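You operate a simulated robot arm through the tools that you are given. There is no shell and no other tool. Be economical: measure what you need, move in short steps, check, and stop when the job is done.

Carry out the task below with a simulated two-armed robot. There is one attempt and no reset: what you move stays moved.

Task
Put one of the white cartridges from the top of the press bench on the bottom shelf of the tall cabinet. Put the label pack that says "Lot 57" from the top of the press bench on the shelf of the goods bench and the label pack labelled "Lot 62" on the floor of the tipper cradle. Shut the left bench drawer. Stack the film roll labelled "Lot 27" from the top of the long table on top of the film roll labelled "Lot 72". Pick up the blue bottle from the top of the long table with one hand, pass it to the other hand and put it on the top of the low table. Take the wipe from the start of the line belt and leave it on the sleeve well. Put the divided tray on the top of the dryer cabinet. The order is free. Set down upright: bottle.

It is judged by the outcome, as a careful person would: the job done as asked, and still so three seconds after it is handed in. It fails if anything else is knocked over, pushed out of place, dropped, spilled or broken.

Robot
Two 7-joint arms with two-finger parallel grippers on one trunk, on a base that drives. Base frame: it is fixed to the floor where the robot stands at the start and does not move with it; the origin is under the middle of the robot, x ahead of it, y to its left, z up; the surface under the hand at the start is at about z = 800. Units: mm, degrees, N and s.
The left shoulder is at the start at [20, 170, 1153], the right one opposite. With the tool pointing down near the work surface each hand reaches from about 160 to 660 mm from the robot's upright axis, wherever it stands, measured 20 degrees to its own side. Places, roughly: bottle [-4250, 4000, 1000]; bottom shelf of the tall cabinet [3300, -500, 400]; divided tray (29x12x5 cm) [-6100, 5600, 800]; film roll [-4250, 3250, 1000]; floor of the tipper cradle [1300, -1800, 900]; label pack [750, 0, 750]; left bench drawer [1500, -1100, 700]; shelf of the goods bench [2700, 600, 300]; sleeve well (22x17 cm) [-8060, 5940, 960]; top of the dryer cabinet [-10800, 4600, 1200]; top of the low table [-5100, 3800, 800]; white cartridge [500, 0, 750]; wipe (9x6x3 cm) [-7400, 5900, 900]. Payload 3.8 kg a hand.
Tool frame (each hand has its own): the origin (TCP) lies between the finger pads and is the grasp point; the fingertips stand 30 mm ahead of it; z points along the fingers, y is the line along which they close. The gripper opens to 110 mm. The fingers are 20 mm wide and 10 mm thick; the gripper's body (48 by 112 mm) begins 55 mm behind the TCP.
Orientation is that of the tool frame in the base frame, as [roll, pitch, yaw] about the fixed x, y, z axes, in that order (R = Rz(yaw) Ry(pitch) Rx(roll)). With the fingers straight down and closing along the base's y, the tool's x points along the base's -x, its y along +y and its z along -z.

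Tools
- The arms move only by the tool nudge_tool. It takes "left_increments", "right_increments" or both (then of equal length, played together; a hand with none holds still); each is one flat list of numbers, 7 for each row, row after row: the shift along the tool's x, y, z in units of 500 mm (1.0 is 500 mm), then the turn, a rotation vector about the tool's x, y, z in units of 45 degrees (1.0 is 45 degrees), then the gripper command, from -1 (fully open) to 1 (shut), values between in proportion. In form: [tx, ty, tz, wx, wy, wz, hand, tx, ty, tz, wx, wy, wz, hand, ...]. A call has 1 to 12 rows; each row is the pose to reach, as a shift and turn from the pose commanded when the call began, along the tool's axes at that moment. A call with a number of a shift or a turn outside -1 to 1 is refused whole. A row lasts 0.2 s, in which the tool goes at most 50 mm and 8.6 degrees; a call with a longer step from one row to the next is refused whole, and so is a gripper value outside its range. A pose out of reach is approached as far as the arm can. The call stops where the force on the tool passes 40 N (or 10 N more than at its start, if that is more) or the arm is blocked; 0.2 s more then pass. The fingers move at their own pace (about 72 mm/s each) and stop on an object; they squeeze with about 33 N. The grip force told is the motor's: it shows also when the fingers shut on nothing. Time passes only in rows, and 0.2 s behind the last, so rows that repeat a pose let the fingers close. The reply holds the time, the measured pose of the TCP, the force on the tool along the base axes, the opening and the grip force, in the units named above and with some noise, with the torque about the TCP (base axes, N m) and any sound that the robot's microphone picked up, and new pictures: "pictures" is both (left out), scene, wrist or none (wrist: the cameras of the hands that moved).
- Cameras (640 x 400 px; columns grow to the right, rows downward): "scene" is now at [107.5, 9.6, 1299.9]; the picture's right is [0.09, -1.00, 0.00], its down [-0.61, -0.06, -0.79] and it looks along [0.79, 0.07, -0.61] (base axes); focal length 273 px, centre (320, 200). "left" rides on the left gripper at [72, -17, -103] in its tool frame; the picture's right is [0.23, 0.97, 0.00], its down [-0.76, 0.18, -0.62] and it looks along [-0.61, 0.14, 0.78] (tool axes); focal length 222 px, centre (320, 200). "right" rides on the right gripper at [72, 17, -103] in its tool frame; the picture's right is [-0.23, 0.97, 0.00], its down [-0.76, -0.18, -0.62] and it looks along [-0.61, -0.14, 0.78] (tool axes); focal length 222 px, centre (320, 200). There is no depth. A picture from a camera that has moved, and an enlarged one, comes with that camera's place and axes in the base frame and with its lens.
- raise_lower(by): slides the trunk up (or, below 0, down) by that many mm; the arms and the scene camera ride with it, the base frame stays. It gives what a move gives, with no picture.
- drive_base(legs): drives the robot by 1 to 6 legs, each [ahead, turn to the left] in mm and degrees, along the robot's own axes; the way and the turn of a leg run together, so that a leg with both is an arc; at most 1500 mm and 180 degrees a leg. The arms and the cameras ride along, it lands a little off, and it stops where it bumps. It gives what a move gives, and a new picture of the scene camera.
- turn_head(pan, tilt): turns the head with the scene camera to pan (to the left, within 80 degrees either way) and tilt (down, from -29 to 69), counted from straight ahead of the robot. It gives what a move gives, and a new picture of the scene camera.
- inspect(camera, box): a new picture of the part [left, top, right, bottom] of that camera's present view, enlarged. It takes no simulated time.
- sign_off(): hands the job in; it is judged then, once.

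Work in short steps. Places have to be worked out from the pictures, the camera data and where the tool is seen: move nearer, look again, correct. Check each grasp and each placing, and mend what went wrong. You have 483 turns and 360 pictures in all, those below and enlarged ones among them. Open the grippers and draw the arms clear of the work before you hand the job in, unless the task says otherwise; then end with one line.

The tools are called after "Call:" as a command line: name --argument value ..., lists and objects as JSON in quotes. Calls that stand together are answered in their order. nudge_tool: Moves the arms, as the interface text tells. Its arguments: {"type":"object","properties":{"left_increments":{"type":"array"},"right_increments":{"type":"array"},"pictures":{"type":"string","enum":["both","scene","wrist","none"]}},"required":[]} The other tools are called the same way: raise_lower (by) slides the trunk up or down; drive_base (legs) drives the base; turn_head (pan, tilt) turns the head that bears the scene camera; inspect (camera, box) takes an enlarged picture of a part of a camera's view; sign_off () hands the job in.

At the start:

```text
time_s: 0.0
left_position: [532.5, 260.4, 1036.1]
left_ee_rot: [-180.0, 0.1, -179.9]
left_ft_force: [0.3, 0.4, -0.2]
left_torque: [-0.03, -0.02, -0.01]
left_grip_width: 109.9
left_grasp_force: 0.1
right_position: [514.9, -191.2, 1005.6]
right_ee_rot: [180.0, 0.0, 180.0]
right_ft_force: [0.3, 1.9, 0.9]
right_torque: [0.02, 0.0, 0.02]
right_grip_width: 109.8
right_grasp_force: 0.1
trunk travel left (down, up): [-250.0, 320.0]
robot x, y, heading: [0.1, 0.4, 0.1]
head pan, tilt: [5.3, 37.5]
```

scene: 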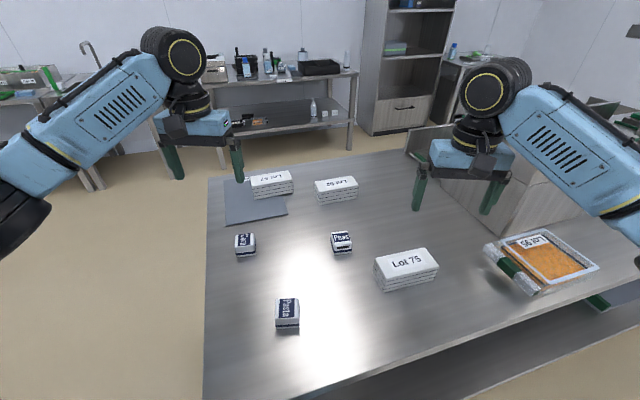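
right: 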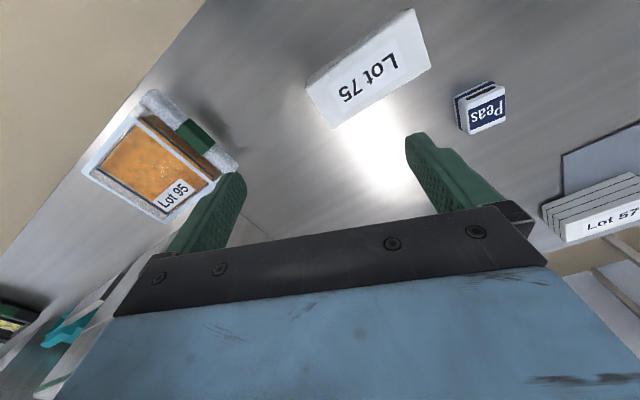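
left: 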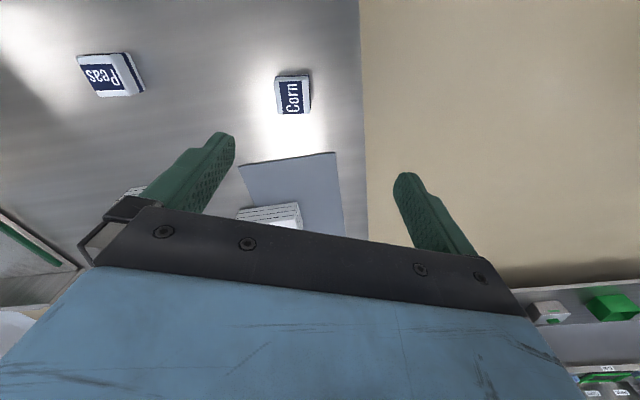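

I'll begin by enlarging the bench top to read labels and identify the cartridges.

Call:
inspect --camera "scene" --box '[200, 150, 440, 340]'

Call:
inspect --camera "scene" --box '[180, 0, 640, 200]'

```text
2.11 times, centred on (320, 245) of scene
camera zoom: at [107.5, 9.6, 1299.9], right [0.09, -1.0, 0.0], down [-0.61, -0.06, -0.79], along [0.79, 0.07, -0.61], focal length 575 px, centre (320, 105)
```

zoom: 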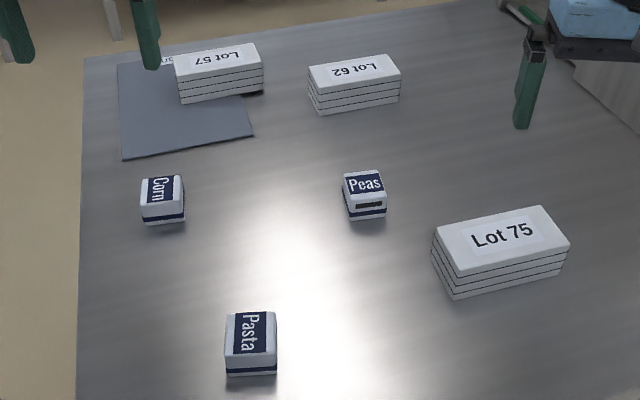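

```text
1.39 times, centred on (410, 100) of scene
camera zoom: at [107.5, 9.6, 1299.9], right [0.09, -1.0, 0.0], down [-0.61, -0.06, -0.79], along [0.79, 0.07, -0.61], focal length 380 px, centre (195, 339)
```

zoom: 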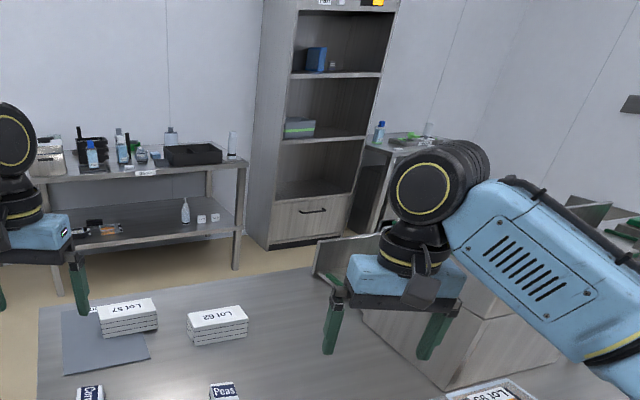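

The bench top holds three label packs (57, 62, 75) and three white cartridges (Corn, Peas, Pasta). Next I look around to the right for the drawer and tipper cradle.

Call:
turn_head --pan -50 --tilt 20

Call:
turn_head --pan 0 --tilt 10

Call:
turn_head --pan 60 --tilt 15

```text
time_s: 1.2
left_position: [531.7, 261.5, 1036.1]
left_ee_rot: [180.0, 0.1, -179.9]
left_ft_force: [-0.1, 0.4, 0.2]
left_torque: [-0.01, 0.02, 0.04]
left_grip_width: 110.1
left_grasp_force: 0.0
right_position: [513.8, -191.8, 1006.2]
right_ee_rot: [179.9, -0.1, 180.0]
right_ft_force: [-0.2, -0.8, 1.1]
right_torque: [0.01, 0.02, 0.0]
right_grip_width: 109.7
right_grasp_force: 0.1
trunk travel left (down, up): [-250.0, 320.0]
robot x, y, heading: [-1.0, -1.3, 0.1]
head pan, tilt: [-50.0, 20.0]
camera scene: at [81.2, -69.7, 1327.5], right [-0.77, -0.64, 0.0], down [-0.22, 0.26, -0.94], along [0.6, -0.72, -0.34], focal length 273 px, centre (320, 200)
```

scene: 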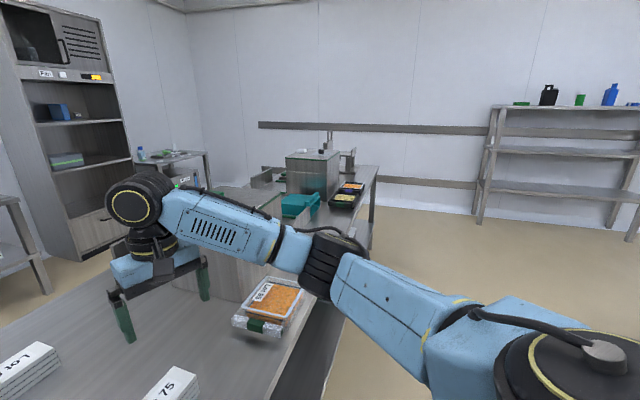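

```text
time_s: 2.4
left_position: [531.4, 260.1, 1035.3]
left_ee_rot: [-180.0, 0.1, -179.9]
left_ft_force: [-0.9, -0.5, 0.1]
left_torque: [0.01, 0.02, 0.02]
left_grip_width: 109.9
left_grasp_force: 0.1
right_position: [514.4, -191.3, 1006.0]
right_ee_rot: [-179.9, 0.0, 180.0]
right_ft_force: [0.8, 0.5, -0.4]
right_torque: [-0.03, 0.01, -0.02]
right_grip_width: 110.0
right_grasp_force: 0.1
trunk travel left (down, up): [-250.0, 320.0]
robot x, y, heading: [0.2, -0.1, -0.0]
head pan, tilt: [0.0, 10.0]
camera scene: at [114.3, 1.5, 1343.8], right [0.0, -1.0, 0.0], down [-0.17, 0.0, -0.98], along [0.98, 0.0, -0.17], focal length 273 px, centre (320, 200)
```

scene: 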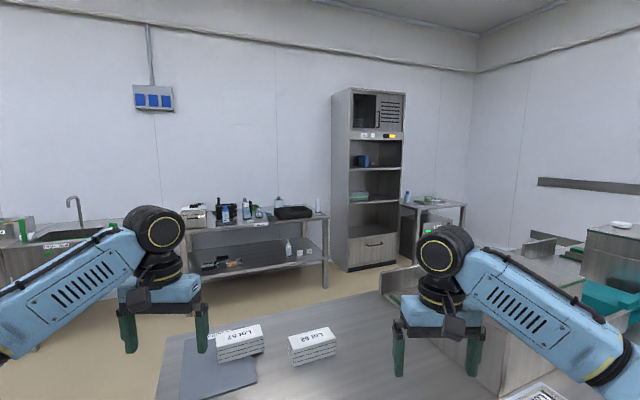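

```text
time_s: 3.7
left_position: [530.5, 261.1, 1035.3]
left_ee_rot: [179.9, 0.0, -180.0]
left_ft_force: [0.7, -0.1, -0.3]
left_torque: [-0.03, -0.07, 0.01]
left_grip_width: 110.2
left_grasp_force: 0.0
right_position: [514.3, -191.7, 1005.4]
right_ee_rot: [-180.0, 0.0, 180.0]
right_ft_force: [-0.2, -0.6, 0.1]
right_torque: [-0.01, 0.0, 0.02]
right_grip_width: 110.0
right_grasp_force: 0.0
trunk travel left (down, up): [-250.0, 320.0]
robot x, y, heading: [-0.6, 1.2, 0.2]
head pan, tilt: [60.0, 15.0]
camera scene: at [68.1, 82.5, 1335.7], right [0.87, -0.5, 0.0], down [-0.13, -0.22, -0.97], along [0.48, 0.84, -0.26], focal length 273 px, centre (320, 200)
```

scene: 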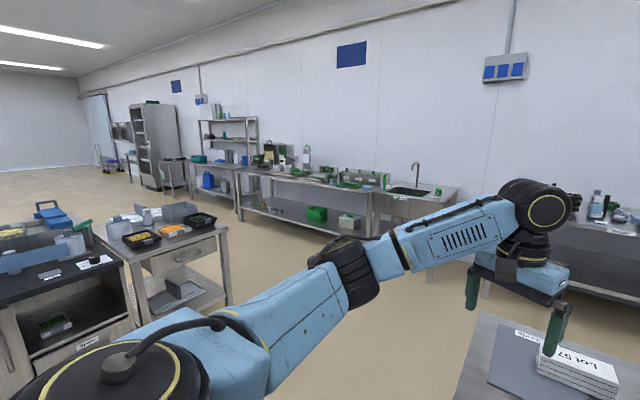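

The room is mapped roughly. The Lot 57/62 packs and the Corn cartridge look easiest from the bench's left side, so I'll retract the hands a little, then drive round there.

Call:
nudge_tool --left_increments '[0.1, 0, 0, 0, 0, 0, -1, 0.2, 0, 0, 0, 0, 0, -1, 0.3, 0, 0, 0, 0, 0, -1, 0.4, 0, 0, 0, 0, 0, -1]' --right_increments '[0.1, 0, 0, 0, 0, 0, -1, 0.2, 0, 0, 0, 0, 0, -1, 0.3, 0, 0, 0, 0, 0, -1, 0.4, 0, 0, 0, 0, 0, -1]' --pictures "none"

Call:
turn_head --pan 0 --tilt 30

Call:
drive_base --legs '[[0, 90]]'

```text
time_s: 4.7
left_position: [330.3, 261.6, 1037.5]
left_ee_rot: [-180.0, -0.1, -179.8]
left_ft_force: [-0.7, -0.2, 1.1]
left_torque: [0.0, -0.05, 0.0]
left_grip_width: 109.9
left_grasp_force: 0.1
right_position: [312.3, -191.7, 1006.7]
right_ee_rot: [-180.0, 0.0, 180.0]
right_ft_force: [0.6, -0.5, -0.1]
right_torque: [0.01, -0.02, 0.0]
right_grip_width: 109.9
right_grasp_force: 0.1
trunk travel left (down, up): [-250.0, 320.0]
robot x, y, heading: [0.9, -0.8, -0.0]
head pan, tilt: [60.0, 15.0]
```

```text
time_s: 6.0
left_position: [333.1, 260.7, 1036.7]
left_ee_rot: [179.9, 0.0, -180.0]
left_ft_force: [-0.3, -0.1, 0.1]
left_torque: [-0.01, -0.01, 0.02]
left_grip_width: 110.1
left_grasp_force: 0.1
right_position: [314.9, -192.5, 1005.4]
right_ee_rot: [180.0, 0.0, 179.9]
right_ft_force: [-0.4, -0.1, -0.7]
right_torque: [0.0, 0.03, 0.02]
right_grip_width: 110.1
right_grasp_force: 0.0
trunk travel left (down, up): [-250.0, 320.0]
robot x, y, heading: [-1.6, 1.5, -0.2]
head pan, tilt: [0.0, 30.0]
camera scene: at [111.8, 1.7, 1311.5], right [0.0, -1.0, 0.0], down [-0.5, 0.0, -0.87], along [0.87, 0.0, -0.5], focal length 273 px, centre (320, 200)
```

scene: 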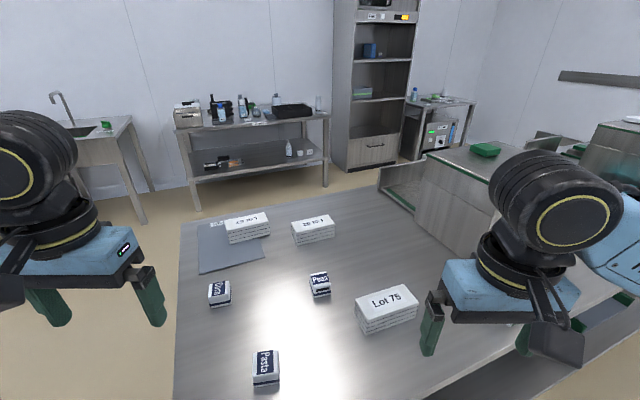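

```text
time_s: 9.2
left_position: [-144.2, 364.6, 1036.9]
left_ee_rot: [179.7, 0.0, -111.2]
left_ft_force: [0.5, 1.0, -0.1]
left_torque: [0.01, 0.04, 0.0]
left_grip_width: 110.0
left_grasp_force: 0.0
right_position: [270.5, 179.9, 1005.7]
right_ee_rot: [179.9, 0.0, -111.4]
right_ft_force: [0.0, 0.0, -1.3]
right_torque: [0.03, 0.02, -0.01]
right_grip_width: 110.1
right_grasp_force: 0.1
trunk travel left (down, up): [-250.0, 320.0]
robot x, y, heading: [-57.1, -27.9, 67.6]
head pan, tilt: [0.0, 30.0]
stopped in leg 1: the robot was blocked; the commanded pose is now the measured one
camera scene: at [-12.5, 79.4, 1311.5], right [0.92, -0.39, 0.0], down [-0.19, -0.46, -0.87], along [0.33, 0.8, -0.5], focal length 273 px, centre (320, 200)
```

scene: 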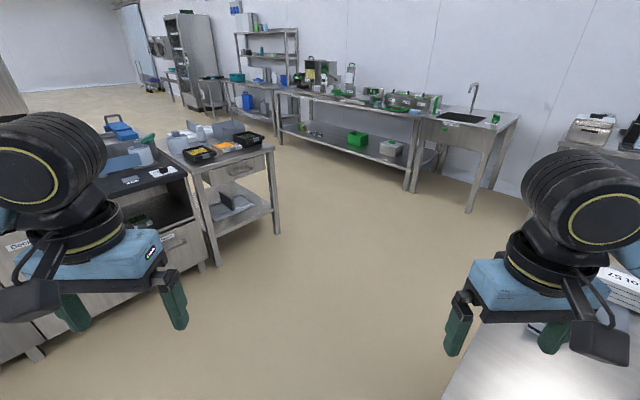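

The base bumped something while turning, most likely the bench's front edge. I look around to see what's behind before backing away.

Call:
turn_head --pan 80 --tilt 40

Call:
turn_head --pan -80 --tilt 50

```text
time_s: 10.7
left_position: [-143.8, 367.1, 1036.2]
left_ee_rot: [179.9, 0.0, -111.2]
left_ft_force: [-0.3, -0.3, -0.5]
left_torque: [0.0, 0.0, 0.02]
left_grip_width: 110.1
left_grasp_force: 0.1
right_position: [269.5, 180.8, 1005.5]
right_ee_rot: [179.9, 0.0, -111.3]
right_ft_force: [0.4, 0.2, -1.1]
right_torque: [0.0, 0.03, -0.02]
right_grip_width: 110.1
right_grasp_force: 0.0
trunk travel left (down, up): [-250.0, 320.0]
robot x, y, heading: [-58.5, -25.1, 67.5]
head pan, tilt: [80.0, 40.0]
camera scene: at [-120.3, 42.9, 1296.1], right [0.54, 0.84, 0.0], down [0.54, -0.35, -0.77], along [-0.64, 0.41, -0.64], focal length 273 px, centre (320, 200)
```

scene: 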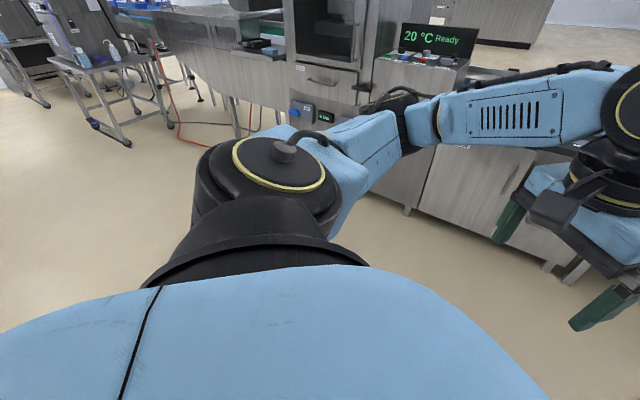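

```text
time_s: 13.2
left_position: [-145.7, 366.5, 1035.7]
left_ee_rot: [179.9, 0.0, -111.3]
left_ft_force: [-0.5, -0.6, 1.2]
left_torque: [0.0, 0.0, -0.03]
left_grip_width: 109.9
left_grasp_force: 0.1
right_position: [269.6, 180.0, 1007.3]
right_ee_rot: [179.9, 0.1, -111.3]
right_ft_force: [-0.3, -0.6, -1.1]
right_torque: [0.0, 0.0, 0.0]
right_grip_width: 110.1
right_grasp_force: 0.1
trunk travel left (down, up): [-250.0, 320.0]
robot x, y, heading: [-56.3, -24.2, 67.6]
head pan, tilt: [-80.0, 50.0]
camera scene: at [26.4, -19.8, 1282.0], right [-0.22, -0.98, 0.0], down [-0.75, 0.17, -0.64], along [0.63, -0.14, -0.77], focal length 273 px, centre (320, 200)
```

scene: 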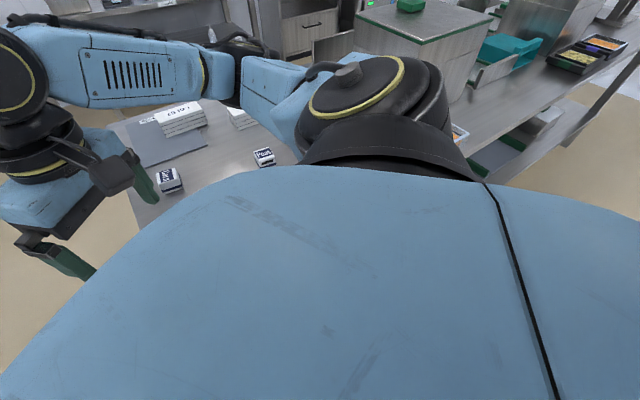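

The floor behind is free, so I turn back to about 20°, back away from the bench, then turn left.

Call:
drive_base --legs '[[0, -50], [-350, 0], [0, 55], [900, 0]]'

Call:
turn_head --pan -60 --tilt 30

```text
time_s: 24.5
left_position: [-253.4, 1114.0, 1035.8]
left_ee_rot: [179.9, -0.1, -105.7]
left_ft_force: [0.6, 0.1, 0.0]
left_torque: [-0.01, 0.02, 0.01]
left_grip_width: 109.8
left_grasp_force: 0.0
right_position: [177.2, 970.4, 1005.8]
right_ee_rot: [179.9, 0.0, -105.7]
right_ft_force: [0.1, 0.9, -0.8]
right_torque: [0.0, 0.0, -0.03]
right_grip_width: 109.9
right_grasp_force: 0.1
trunk travel left (down, up): [-250.0, 320.0]
robot x, y, heading: [-125.9, 732.4, 72.9]
head pan, tilt: [-80.0, 50.0]
camera scene: at [-45.4, 746.4, 1281.9], right [-0.12, -0.99, 0.0], down [-0.76, 0.09, -0.64], along [0.64, -0.08, -0.77], focal length 273 px, centre (320, 200)
```

scene: 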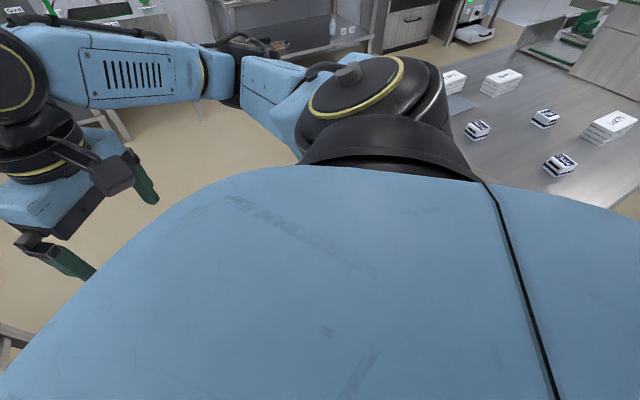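

```text
time_s: 25.4
left_position: [-252.9, 1113.6, 1036.6]
left_ee_rot: [179.9, 0.0, -105.8]
left_ft_force: [-0.4, 0.5, 0.3]
left_torque: [0.03, 0.0, -0.01]
left_grip_width: 110.0
left_grasp_force: 0.1
right_position: [177.3, 969.7, 1005.9]
right_ee_rot: [179.8, 0.0, -105.7]
right_ft_force: [0.0, 0.7, 0.2]
right_torque: [0.0, 0.01, 0.01]
right_grip_width: 109.7
right_grasp_force: 0.1
trunk travel left (down, up): [-250.0, 320.0]
robot x, y, heading: [-125.5, 730.3, 72.9]
head pan, tilt: [-60.0, 30.0]
camera scene: at [-33.8, 775.8, 1311.4], right [0.22, -0.97, 0.0], down [-0.49, -0.11, -0.87], along [0.84, 0.19, -0.5], focal length 273 px, centre (320, 200)
```

scene: 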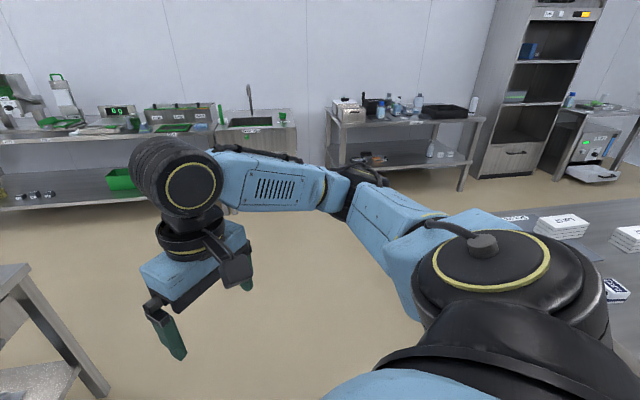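

The bench appears rotated about 24°, so I'll stand off its left edge facing -66°, where Corn and Lot 57 should both be in reach.

Call:
drive_base --legs '[[0, -71], [590, 0], [0, -68]]'

Call:
turn_head --pan 0 --tilt 50

```text
time_s: 34.7
left_position: [812.0, 569.6, 1035.6]
left_ee_rot: [179.8, 0.0, 117.0]
left_ft_force: [0.7, 0.6, -0.4]
left_torque: [0.01, -0.02, -0.02]
left_grip_width: 109.8
left_grasp_force: 0.0
right_position: [398.9, 385.2, 1006.9]
right_ee_rot: [179.9, 0.0, 116.8]
right_ft_force: [-0.3, 0.1, 0.6]
right_torque: [0.01, 0.02, 0.0]
right_grip_width: 110.0
right_grasp_force: 0.0
trunk travel left (down, up): [-250.0, 320.0]
robot x, y, heading: [462.9, 763.9, -64.5]
head pan, tilt: [-60.0, 30.0]
camera scene: at [421.6, 673.3, 1311.5], right [-0.82, 0.57, 0.0], down [0.28, 0.41, -0.87], along [-0.49, -0.71, -0.5], focal length 273 px, centre (320, 200)
```

scene: 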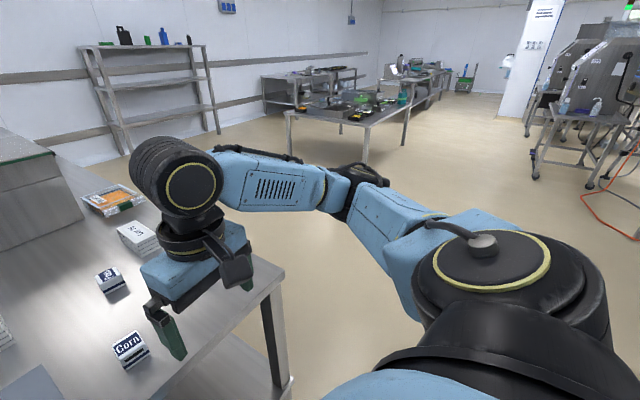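

```text
time_s: 36.0
left_position: [812.6, 569.9, 1035.8]
left_ee_rot: [179.9, 0.1, 116.9]
left_ft_force: [-0.6, -0.7, 0.3]
left_torque: [0.01, 0.03, 0.06]
left_grip_width: 110.1
left_grasp_force: 0.0
right_position: [398.9, 386.4, 1006.6]
right_ee_rot: [179.8, 0.0, 116.9]
right_ft_force: [-0.1, 0.9, 0.4]
right_torque: [-0.02, 0.03, -0.02]
right_grip_width: 110.0
right_grasp_force: 0.2
trunk travel left (down, up): [-250.0, 320.0]
robot x, y, heading: [462.1, 765.6, -64.6]
head pan, tilt: [0.0, 50.0]
camera scene: at [506.1, 678.4, 1282.0], right [-0.9, -0.43, 0.0], down [-0.33, 0.69, -0.64], along [0.28, -0.58, -0.77], focal length 273 px, centre (320, 200)
```

scene: 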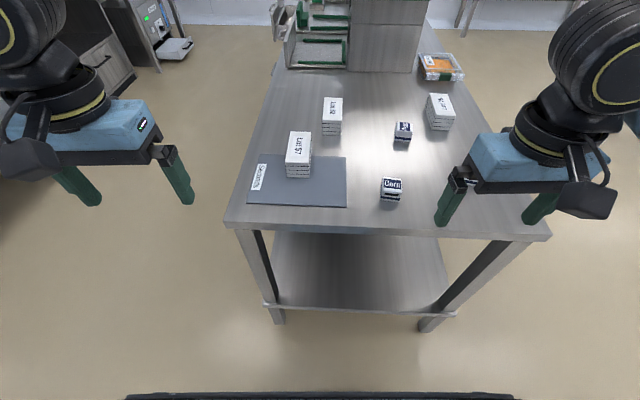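

Corn and Lot 57 are clearly visible and the bench edge is about 430 mm ahead of my axis. I move 130 mm closer.

Call:
drive_base --legs '[[130, 0]]'

Call:
inspect --camera "scene" --box '[200, 60, 520, 260]'

```text
time_s: 37.3
left_position: [868.5, 452.6, 1035.7]
left_ee_rot: [179.8, -0.2, 117.0]
left_ft_force: [-0.3, 0.0, -0.5]
left_torque: [0.03, -0.01, 0.01]
left_grip_width: 110.0
left_grasp_force: 0.0
right_position: [454.4, 266.7, 1005.3]
right_ee_rot: [179.9, -0.2, 117.0]
right_ft_force: [-0.4, 0.7, -1.1]
right_torque: [0.01, 0.0, -0.02]
right_grip_width: 109.4
right_grasp_force: 0.1
trunk travel left (down, up): [-250.0, 320.0]
robot x, y, heading: [519.2, 650.6, -64.3]
head pan, tilt: [0.0, 50.0]
camera scene: at [562.5, 560.5, 1281.8], right [-0.9, -0.43, 0.0], down [-0.33, 0.69, -0.64], along [0.28, -0.58, -0.77], focal length 273 px, centre (320, 200)
```

scene: 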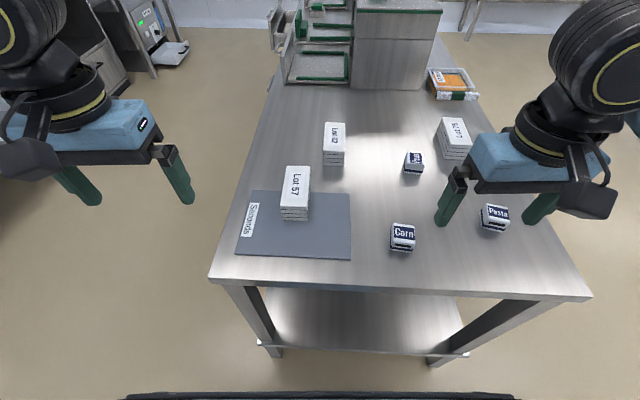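

```text
2.00 times, centred on (360, 160) of scene
camera zoom: at [562.5, 560.5, 1281.8], right [-0.9, -0.43, 0.0], down [-0.33, 0.69, -0.64], along [0.28, -0.58, -0.77], focal length 546 px, centre (240, 280)
```

zoom: 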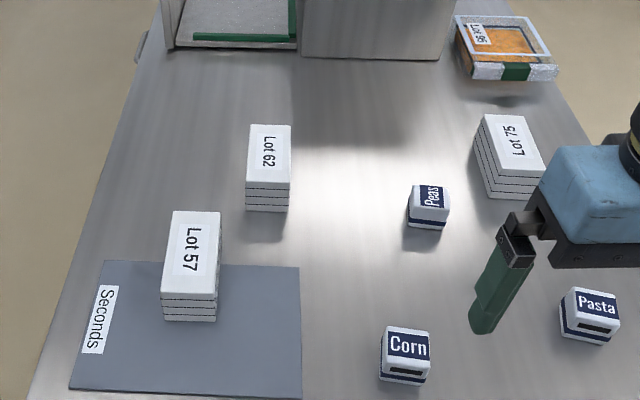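

Triangulating: Lot 57 is at about (804,190), aligned with my heading and about 128×61 mm, and Corn is at about (542,205), both with tops near z 812. I bring both hands above them with the tool tilted 45° forward, which will suit placing on the shelves.

Call:
nudge_tool --left_increments '[-0.06, -0.05, 0.045, 0, -0.14, 0, -1, -0.12, -0.1, 0.09, 0, -0.28, 0, -1, -0.18, -0.15, 0.135, 0, -0.43, 0, -1, -0.24, -0.2, 0.18, 0, -0.57, 0, -1, -0.3, -0.25, 0.225, 0, -0.71, 0, -1, -0.36, -0.3, 0.27, 0, -0.86, 0, -1, -0.41, -0.354, 0.312, 0, -1, 0, -1]' --right_increments '[-0.027, 0.014, 0.036, 0, -0.14, 0, -1, -0.054, 0.028, 0.072, 0, -0.28, 0, -1, -0.08, 0.042, 0.108, 0, -0.43, 0, -1, -0.108, 0.056, 0.144, 0, -0.57, 0, -1, -0.135, 0.07, 0.18, 0, -0.71, 0, -1, -0.162, 0.085, 0.215, 0, -0.86, 0, -1, -0.19, 0.1, 0.25, 0, -1, 0, -1]'

```text
time_s: 38.9
left_position: [802.9, 191.0, 880.4]
left_ee_rot: [179.7, 45.0, 116.7]
left_ft_force: [0.1, -0.1, -0.2]
left_torque: [-0.02, -0.03, 0.01]
left_grip_width: 109.9
left_grasp_force: 0.0
right_position: [541.8, 207.2, 880.6]
right_ee_rot: [179.7, 45.0, 116.8]
right_ft_force: [0.2, 0.0, -0.4]
right_torque: [0.0, 0.02, 0.04]
right_grip_width: 109.9
right_grasp_force: 0.1
trunk travel left (down, up): [-250.0, 320.0]
robot x, y, heading: [520.0, 649.3, -64.4]
head pan, tilt: [0.0, 50.0]
camera scene: at [561.6, 561.3, 1281.9], right [-0.9, -0.43, 0.0], down [-0.33, 0.69, -0.64], along [0.28, -0.58, -0.77], focal length 273 px, centre (320, 200)
camera right: at [499.5, 323.4, 902.1], right [0.94, 0.3, 0.16], down [-0.12, -0.17, 0.98], along [0.32, -0.94, -0.12], focal length 222 px, centre (320, 200)
camera left: at [732.1, 294.4, 901.1], right [0.8, 0.58, -0.16], down [0.2, -0.01, 0.98], along [0.57, -0.81, -0.12], focal length 222 px, centre (320, 200)
```

scene: 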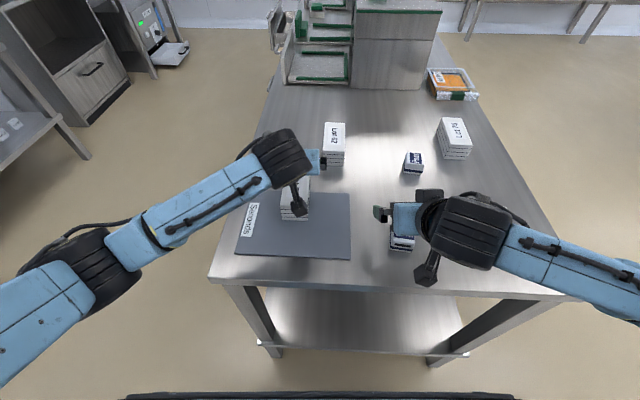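
right: 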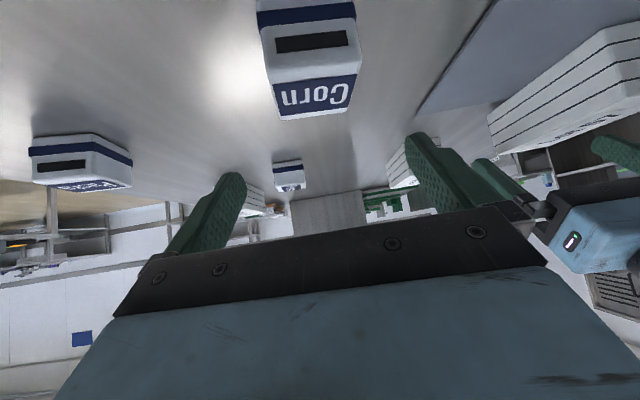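
left: 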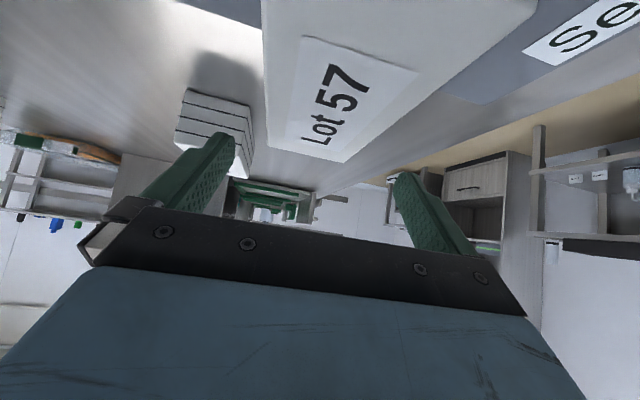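

Re-triangulating with the wrist cameras puts Lot 57's label at (785,224) with its top near 845, and Corn at (543,221) with its top near 835. I correct and descend around both with fingers open.

Call:
nudge_tool --left_increments '[0.04, 0, 0.002, 0, 0, 0, -1, 0.08, -0.001, 0.004, 0, 0, 0, -1, 0.113, -0.002, 0.006, 0, 0, 0, -1]' --right_increments '[0.028, 0.005, 0.016, 0, 0, 0, -1, 0.056, 0.01, 0.032, 0, 0, 0, -1, 0.082, 0.014, 0.048, 0, 0, 0, -1]'

```text
time_s: 39.7
left_position: [785.5, 224.5, 837.3]
left_ee_rot: [179.8, 45.0, 116.7]
left_ft_force: [0.4, -0.1, -1.3]
left_torque: [-0.03, 0.01, 0.02]
left_grip_width: 109.8
left_grasp_force: 0.0
right_position: [543.3, 220.6, 834.9]
right_ee_rot: [179.8, 45.0, 116.8]
right_ft_force: [-0.3, 0.6, -0.3]
right_torque: [0.03, -0.04, -0.01]
right_grip_width: 110.0
right_grasp_force: 0.1
trunk travel left (down, up): [-250.0, 320.0]
robot x, y, heading: [517.8, 651.4, -64.5]
head pan, tilt: [0.0, 50.0]
camera scene: at [561.9, 561.8, 1282.0], right [-0.9, -0.43, 0.0], down [-0.33, 0.69, -0.64], along [0.28, -0.58, -0.77], focal length 273 px, centre (320, 200)
camera right: at [500.6, 337.1, 856.9], right [0.94, 0.3, 0.16], down [-0.12, -0.17, 0.98], along [0.32, -0.94, -0.12], focal length 222 px, centre (320, 200)
camera left: at [714.7, 328.1, 858.7], right [0.8, 0.58, -0.16], down [0.2, -0.01, 0.98], along [0.57, -0.81, -0.12], focal length 222 px, centre (320, 200)
```

scene: 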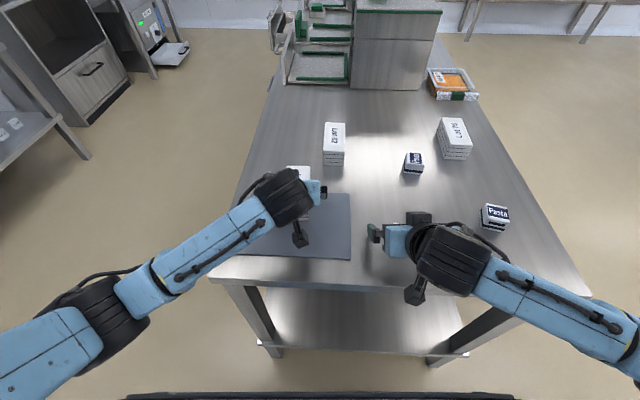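
right: 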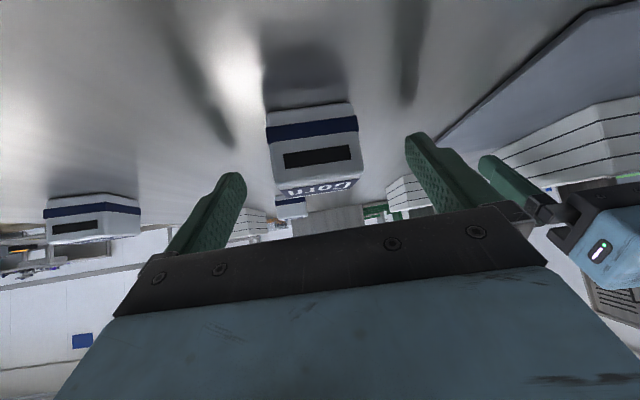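
left: 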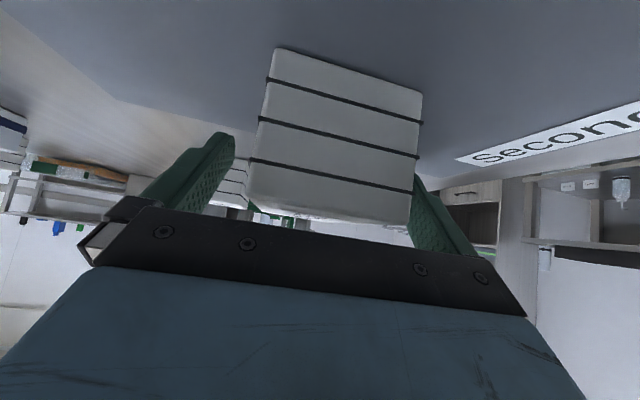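

Both objects sit between the fingers with tips just above the surface. I close both grippers.

Call:
nudge_tool --left_increments '[0, 0, 0, 0, 0, 0, 1, 0, 0, 0, 0, 0, 0, 1, 0, 0, 0, 0, 0, 0, 1, 0, 0, 0, 0, 0, 0, 1]' --right_increments '[0, 0, 0, 0, 0, 0, 1, 0, 0, 0, 0, 0, 0, 1, 0, 0, 0, 0, 0, 0, 1, 0, 0, 0, 0, 0, 0, 1]' --pictures "wrist"

```text
time_s: 40.7
left_position: [784.9, 224.6, 837.1]
left_ee_rot: [179.8, 45.0, 116.7]
left_ft_force: [0.1, -0.2, 0.5]
left_torque: [-0.07, -0.05, -0.03]
left_grip_width: 54.6
left_grasp_force: 33.0
right_position: [542.5, 219.7, 834.9]
right_ee_rot: [179.9, 45.1, 116.8]
right_ft_force: [1.7, -0.7, 1.0]
right_torque: [-0.03, 0.01, -0.01]
right_grip_width: 41.4
right_grasp_force: 33.0
trunk travel left (down, up): [-250.0, 320.0]
robot x, y, heading: [519.3, 646.3, -64.5]
head pan, tilt: [0.0, 50.0]
camera right: at [500.7, 337.0, 857.0], right [0.94, 0.3, 0.16], down [-0.12, -0.17, 0.98], along [0.32, -0.94, -0.12], focal length 222 px, centre (320, 200)
camera left: at [714.6, 328.0, 858.7], right [0.8, 0.58, -0.16], down [0.2, -0.01, 0.98], along [0.57, -0.81, -0.12], focal length 222 px, centre (320, 200)
```

right: 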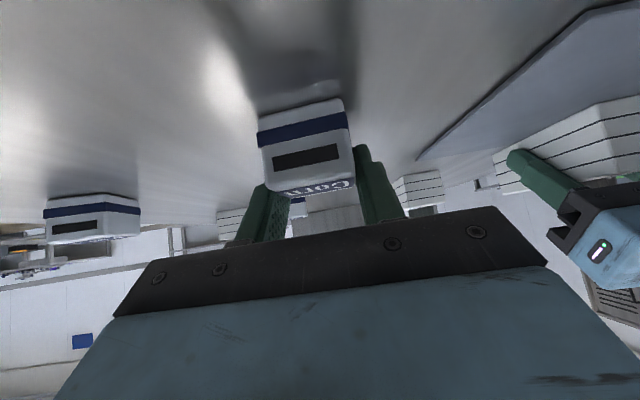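
left: 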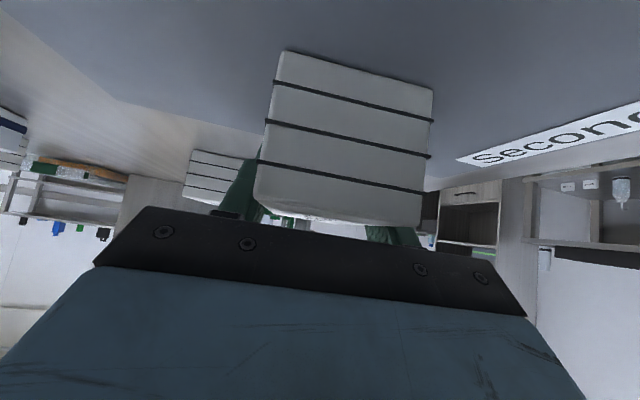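

Both gripped (54.6 mm and 41.4 mm). I lift both 180 mm, then retract a bit.

Call:
nudge_tool --left_increments '[-0.06, 0, -0.06, 0, 0, 0, 1, -0.12, 0, -0.12, 0, 0, 0, 1, -0.18, 0, -0.18, 0, 0, 0, 1, -0.25, 0, -0.25, 0, 0, 0, 1, -0.2, 0, -0.3, 0, 0, 0, 1, -0.15, 0, -0.35, 0, 0, 0, 1]' --right_increments '[-0.06, 0, -0.06, 0, 0, 0, 1, -0.12, 0, -0.12, 0, 0, 0, 1, -0.18, 0, -0.18, 0, 0, 0, 1, -0.25, 0, -0.25, 0, 0, 0, 1, -0.25, 0, -0.25, 0, 0, 0, 1, -0.25, 0, -0.25, 0, 0, 0, 1]' --pictures "wrist"

```text
time_s: 42.1
left_position: [753.6, 288.7, 1015.6]
left_ee_rot: [179.8, 45.0, 116.7]
left_ft_force: [-0.7, 0.6, -1.9]
left_torque: [0.01, 0.0, -0.03]
left_grip_width: 54.6
left_grasp_force: 32.7
right_position: [542.9, 219.7, 1011.8]
right_ee_rot: [179.9, 45.0, 116.8]
right_ft_force: [-0.4, 0.8, -0.4]
right_torque: [0.01, -0.01, -0.01]
right_grip_width: 41.5
right_grasp_force: 33.0
trunk travel left (down, up): [-250.0, 320.0]
robot x, y, heading: [521.0, 647.5, -64.4]
head pan, tilt: [0.0, 50.0]
camera right: at [500.4, 336.8, 1033.9], right [0.94, 0.3, 0.16], down [-0.12, -0.17, 0.98], along [0.32, -0.94, -0.12], focal length 222 px, centre (320, 200)
camera left: at [682.5, 390.7, 1035.9], right [0.8, 0.58, -0.16], down [0.2, -0.01, 0.98], along [0.57, -0.81, -0.13], focal length 222 px, centre (320, 200)
```

right: 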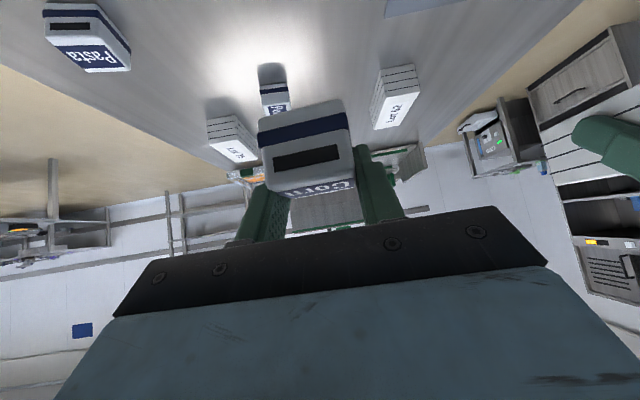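
left: 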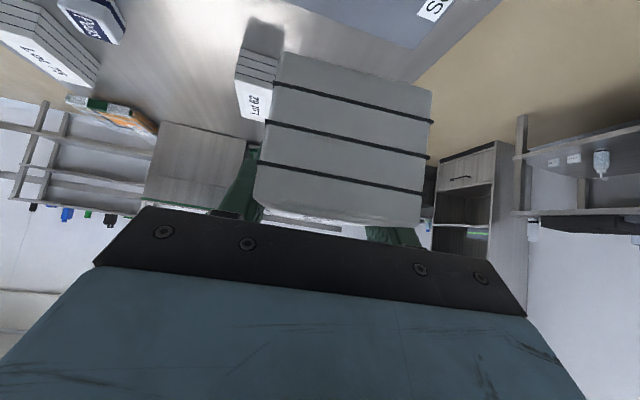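

Both held securely. I back off, drive past the bench, and turn toward the area in front of the goods bench.

Call:
drive_base --legs '[[-150, 0], [0, 88.4], [900, 0], [0, -60]]'

Call:
turn_head --pan 0 --tilt 30

```text
time_s: 54.2
left_position: [1654.9, 957.8, 1014.4]
left_ee_rot: [179.8, 44.9, 146.2]
left_ft_force: [-0.2, 0.2, -2.3]
left_torque: [0.03, 0.0, 0.01]
left_grip_width: 54.5
left_grasp_force: 32.8
right_position: [1504.5, 796.7, 1012.7]
right_ee_rot: [179.9, 45.0, 146.4]
right_ft_force: [-0.8, 0.8, -1.0]
right_torque: [-0.02, -0.01, 0.03]
right_grip_width: 41.3
right_grasp_force: 33.0
trunk travel left (down, up): [-250.0, 320.0]
robot x, y, heading: [1277.3, 1157.7, -35.1]
head pan, tilt: [0.0, 50.0]
camera scene: at [1353.6, 1102.3, 1281.9], right [-0.57, -0.82, 0.0], down [-0.63, 0.44, -0.64], along [0.53, -0.37, -0.77], focal length 273 px, centre (320, 200)
```

scene: 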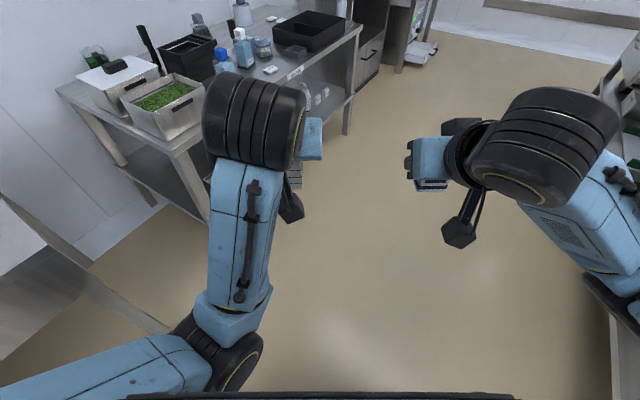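

```text
time_s: 55.0
left_position: [1655.0, 958.7, 1013.7]
left_ee_rot: [179.8, 44.9, 146.1]
left_ft_force: [1.1, 0.0, -3.1]
left_torque: [-0.03, -0.01, -0.02]
left_grip_width: 54.7
left_grasp_force: 33.1
right_position: [1504.3, 795.5, 1011.8]
right_ee_rot: [179.9, 45.0, 146.3]
right_ft_force: [-0.1, 0.8, -0.9]
right_torque: [0.01, 0.01, 0.03]
right_grip_width: 41.1
right_grasp_force: 32.9
trunk travel left (down, up): [-250.0, 320.0]
robot x, y, heading: [1270.9, 1154.0, -34.9]
head pan, tilt: [0.0, 30.0]
camera scene: at [1364.7, 1094.7, 1311.4], right [-0.57, -0.82, 0.0], down [-0.41, 0.29, -0.87], along [0.71, -0.5, -0.5], focal length 273 px, centre (320, 200)
```

scene: 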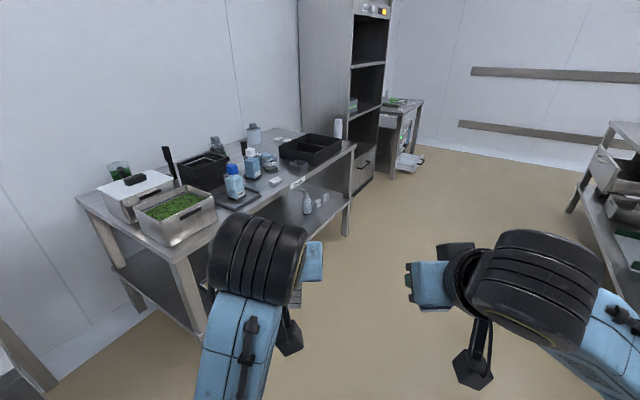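

The goods bench lies along the left wall, facing about 26°. I drive in front of its middle and turn to face the shelf.

Call:
drive_base --legs '[[0, -28], [1200, 0], [0, 89]]'

```text
time_s: 66.3
left_position: [2175.8, 323.8, 1014.4]
left_ee_rot: [179.8, 45.0, -153.4]
left_ft_force: [-0.2, 0.2, -2.6]
left_torque: [-0.01, -0.01, -0.01]
left_grip_width: 54.9
left_grasp_force: 33.2
right_position: [2244.2, 114.5, 1011.1]
right_ee_rot: [179.9, 45.1, -153.2]
right_ft_force: [0.2, -0.5, -1.6]
right_torque: [0.01, 0.0, -0.03]
right_grip_width: 41.2
right_grasp_force: 33.3
trunk travel left (down, up): [-250.0, 320.0]
robot x, y, heading: [1815.1, 90.4, 25.3]
head pan, tilt: [0.0, 30.0]
camera scene: at [1915.4, 140.0, 1311.5], right [0.43, -0.9, 0.0], down [-0.45, -0.22, -0.87], along [0.78, 0.37, -0.5], focal length 273 px, centre (320, 200)
```

scene: 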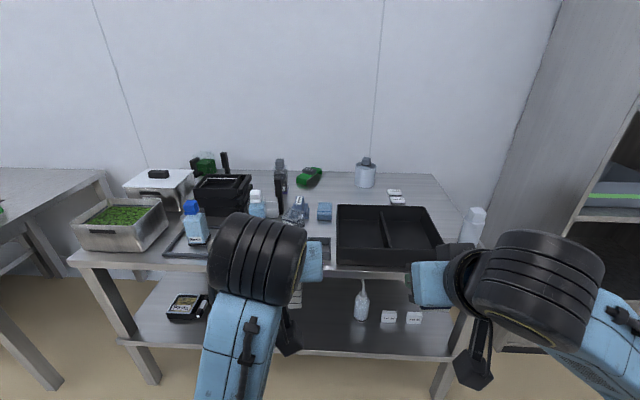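

The shelf shows a black tool on the left and a bottle with two small boxes on the right; the middle seems free. I lower the trunk fully to bring the hands to shelf height.

Call:
raise_lower --by -250

Call:
nudge_tool --left_increments '[0.07, 0, 0.05, 0, 0, 0, 1, 0.14, 0, 0.1, 0, 0, 0, 1, 0.21, 0, 0.15, 0, 0, 0, 1, 0.28, 0, 0.2, 0, 0, 0, 1, 0.35, 0, 0.25, 0, 0, 0, 1, 0.42, 0, 0.3, 0, 0, 0, 1]' --pictures "both"

```text
time_s: 68.8
left_position: [2176.1, 324.5, 764.3]
left_ee_rot: [179.8, 44.9, -153.3]
left_ft_force: [0.5, 0.0, -1.8]
left_torque: [0.01, -0.01, -0.01]
left_grip_width: 54.6
left_grasp_force: 32.9
right_position: [2242.3, 113.7, 761.4]
right_ee_rot: [-180.0, 45.1, -153.2]
right_ft_force: [-0.3, 0.2, -1.4]
right_torque: [-0.01, 0.02, -0.01]
right_grip_width: 41.4
right_grasp_force: 33.3
trunk travel left (down, up): [0.0, 570.0]
robot x, y, heading: [1813.7, 89.6, 25.5]
head pan, tilt: [0.0, 30.0]
```

```text
time_s: 70.2
left_position: [2137.7, 304.2, 510.1]
left_ee_rot: [179.9, 45.0, -153.4]
left_ft_force: [0.6, -0.7, -2.0]
left_torque: [0.0, 0.0, -0.02]
left_grip_width: 54.7
left_grasp_force: 33.5
right_position: [2242.5, 114.8, 762.3]
right_ee_rot: [179.9, 45.0, -153.1]
right_ft_force: [-1.1, -0.9, -0.4]
right_torque: [-0.01, 0.01, 0.02]
right_grip_width: 41.3
right_grasp_force: 33.4
trunk travel left (down, up): [0.0, 570.0]
robot x, y, heading: [1816.6, 88.4, 25.5]
head pan, tilt: [0.0, 30.0]
camera scene: at [1915.3, 139.9, 1061.5], right [0.43, -0.9, 0.0], down [-0.45, -0.22, -0.87], along [0.78, 0.37, -0.5], focal length 273 px, centre (320, 200)
camera left: at [2035.1, 234.4, 531.9], right [-0.58, 0.8, -0.16], down [0.01, 0.2, 0.98], along [0.81, 0.57, -0.12], focal length 222 px, centre (320, 200)
```

scene: 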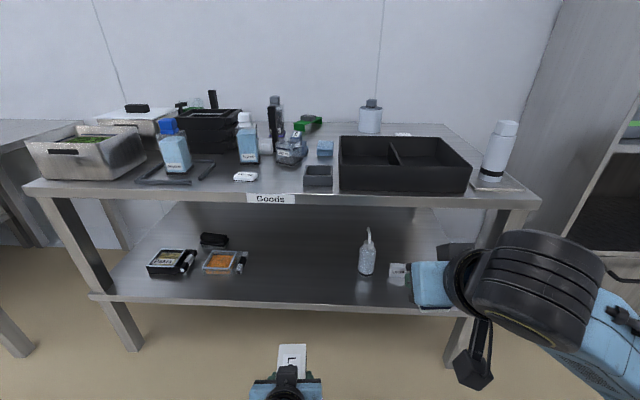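
left: 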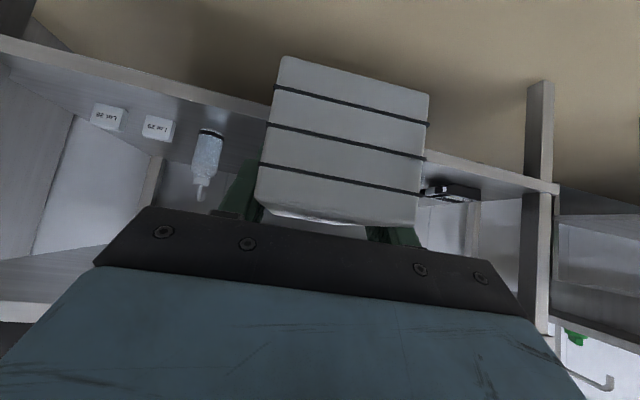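

The shelf surface is near z≈330 with its edge about 590 mm ahead of the camera; the middle front area is clear. I pull the right hand up and back so it stays clear, then drive 220 mm closer.

Call:
nudge_tool --right_increments '[0.009, 0, -0.08, 0, 0, 0, 1, 0.018, 0, -0.16, 0, 0, 0, 1, 0.027, 0, -0.24, 0, 0, 0, 1, 0.036, 0, -0.31, 0, 0, 0, 1, 0.042, 0, -0.38, 0, 0, 0, 1]' --pictures "none"

Call:
drive_base --legs '[[220, 0]]'

```text
time_s: 71.4
left_position: [2138.4, 305.8, 510.0]
left_ee_rot: [179.9, 45.0, -153.4]
left_ft_force: [-0.6, 0.6, -2.0]
left_torque: [0.0, 0.03, -0.01]
left_grip_width: 54.9
left_grasp_force: 33.2
right_position: [2139.3, 102.2, 941.2]
right_ee_rot: [179.9, 44.8, -153.3]
right_ft_force: [-1.0, -0.6, -1.0]
right_torque: [0.03, -0.01, 0.01]
right_grip_width: 41.3
right_grasp_force: 32.7
right hand out of reach, approached as far as the arm can: row 1, 2, 3, 4, 5
trunk travel left (down, up): [0.0, 570.0]
robot x, y, heading: [1813.8, 89.0, 25.7]
head pan, tilt: [0.0, 30.0]
```

```text
time_s: 73.1
left_position: [2335.0, 399.9, 510.1]
left_ee_rot: [179.9, 44.9, -153.3]
left_ft_force: [0.9, 0.2, -2.2]
left_torque: [-0.01, -0.02, 0.03]
left_grip_width: 54.7
left_grasp_force: 32.5
right_position: [2337.0, 198.3, 942.9]
right_ee_rot: [180.0, 44.8, -153.2]
right_ft_force: [-0.1, 0.5, -1.0]
right_torque: [0.01, -0.01, 0.02]
right_grip_width: 41.4
right_grasp_force: 32.4
trunk travel left (down, up): [0.0, 570.0]
robot x, y, heading: [2010.9, 183.4, 25.6]
head pan, tilt: [0.0, 30.0]
camera scene: at [2112.3, 234.1, 1061.4], right [0.43, -0.9, 0.0], down [-0.45, -0.22, -0.87], along [0.78, 0.37, -0.5], focal length 273 px, centre (320, 200)
```

scene: 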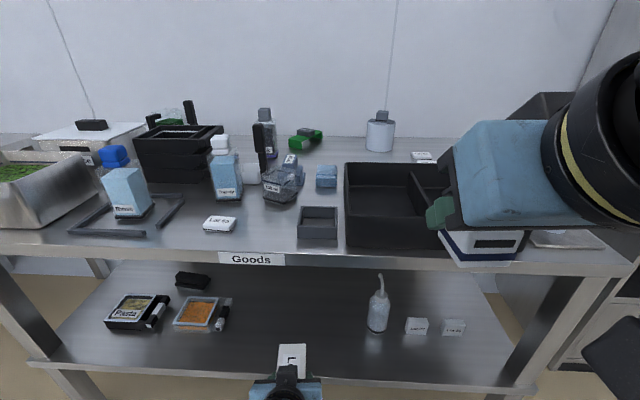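

I lower the left hand to z≈430, then advance about 205 mm over the shelf (lip of the top is well above).

Call:
nudge_tool --left_increments '[0.057, 0, 0.057, 0, 0, 0, 1, 0.113, 0, 0.113, 0, 0, 0, 1, 0.055, 0, 0.171, 0, 0, 0, 1, -0.003, 0, 0.229, 0, 0, 0, 1, -0.061, 0, 0.287, 0, 0, 0, 1, -0.119, 0, 0.345, 0, 0, 0, 1, -0.177, 0, 0.403, 0, 0, 0, 1]'

```text
time_s: 74.7
left_position: [2517.7, 493.0, 432.1]
left_ee_rot: [179.8, 44.9, -153.3]
left_ft_force: [-0.9, 0.0, -1.5]
left_torque: [0.02, -0.01, -0.01]
left_grip_width: 54.8
left_grasp_force: 32.5
right_position: [2336.7, 196.1, 941.0]
right_ee_rot: [-180.0, 44.8, -153.1]
right_ft_force: [0.6, -0.7, -0.6]
right_torque: [-0.02, 0.0, 0.03]
right_grip_width: 41.6
right_grasp_force: 33.7
trunk travel left (down, up): [0.0, 570.0]
robot x, y, heading: [2008.9, 184.4, 25.3]
head pan, tilt: [0.0, 30.0]
camera scene: at [2112.4, 234.2, 1061.4], right [0.43, -0.9, 0.0], down [-0.45, -0.22, -0.87], along [0.78, 0.37, -0.5], focal length 273 px, centre (320, 200)
camera left: at [2415.2, 421.6, 452.9], right [-0.58, 0.8, -0.16], down [0.01, 0.2, 0.98], along [0.81, 0.57, -0.13], focal length 222 px, centre (320, 200)
```

scene: 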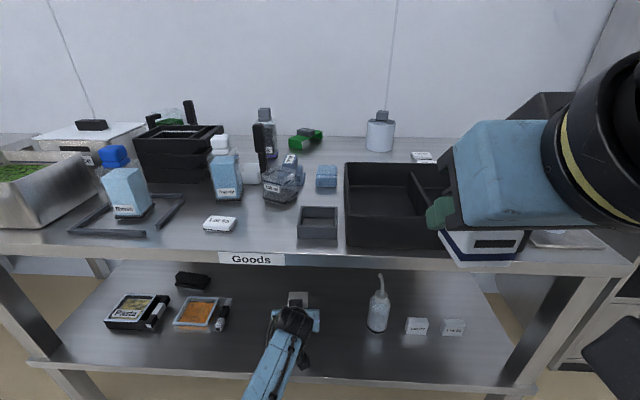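
left: 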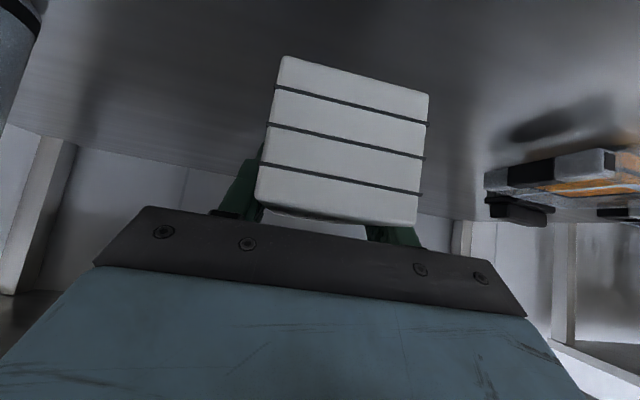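

The pack is over clear shelf. I descend slowly until contact.

Call:
nudge_tool --left_increments '[0.028, 0, 0.028, 0, 0, 0, 1, 0.04, 0, 0.04, 0, 0, 0, 1, 0.05, 0, 0.05, 0, 0, 0, 1, 0.06, 0, 0.06, 0, 0, 0, 1, 0.07, 0, 0.07, 0, 0, 0, 1, 0.08, 0, 0.08, 0, 0, 0, 1, 0.09, 0, 0.09, 0, 0, 0, 1, 0.1, 0, 0.1, 0, 0, 0, 1, 0.11, 0, 0.11, 0, 0, 0, 1, 0.12, 0, 0.12, 0, 0, 0, 1, 0.13, 0, 0.13, 0, 0, 0, 1, 0.14, 0, 0.14, 0, 0, 0, 1]' --pictures "wrist"

```text
time_s: 77.1
left_position: [2521.9, 495.9, 368.4]
left_ee_rot: [-179.6, 46.4, -153.4]
left_ft_force: [1.8, -0.7, 8.3]
left_torque: [0.0, 0.57, -0.04]
left_grip_width: 54.6
left_grasp_force: 32.7
left hand out of reach, approached as far as the arm can: row 8, 9, 10, 11
right_position: [2338.1, 196.0, 942.1]
right_ee_rot: [179.9, 44.8, -153.1]
right_ft_force: [-0.9, -0.4, -1.5]
right_torque: [0.01, 0.02, 0.02]
right_grip_width: 41.2
right_grasp_force: 33.7
trunk travel left (down, up): [0.0, 570.0]
robot x, y, heading: [2012.1, 184.2, 25.6]
head pan, tilt: [0.0, 30.0]
stopped in row 11 (left hand): the force on the tool passed its limit at 68 N (the readings are from after the stop); the commanded pose is now the measured one
camera left: at [2418.2, 425.9, 386.6], right [-0.57, 0.8, -0.17], down [-0.02, 0.2, 0.98], along [0.82, 0.56, -0.1], focal length 222 px, centre (320, 200)
```

left: 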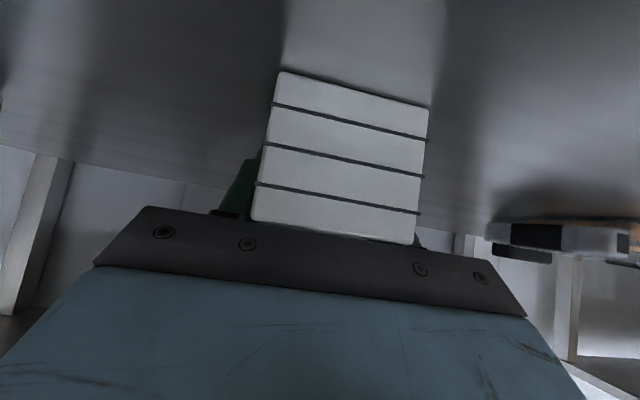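

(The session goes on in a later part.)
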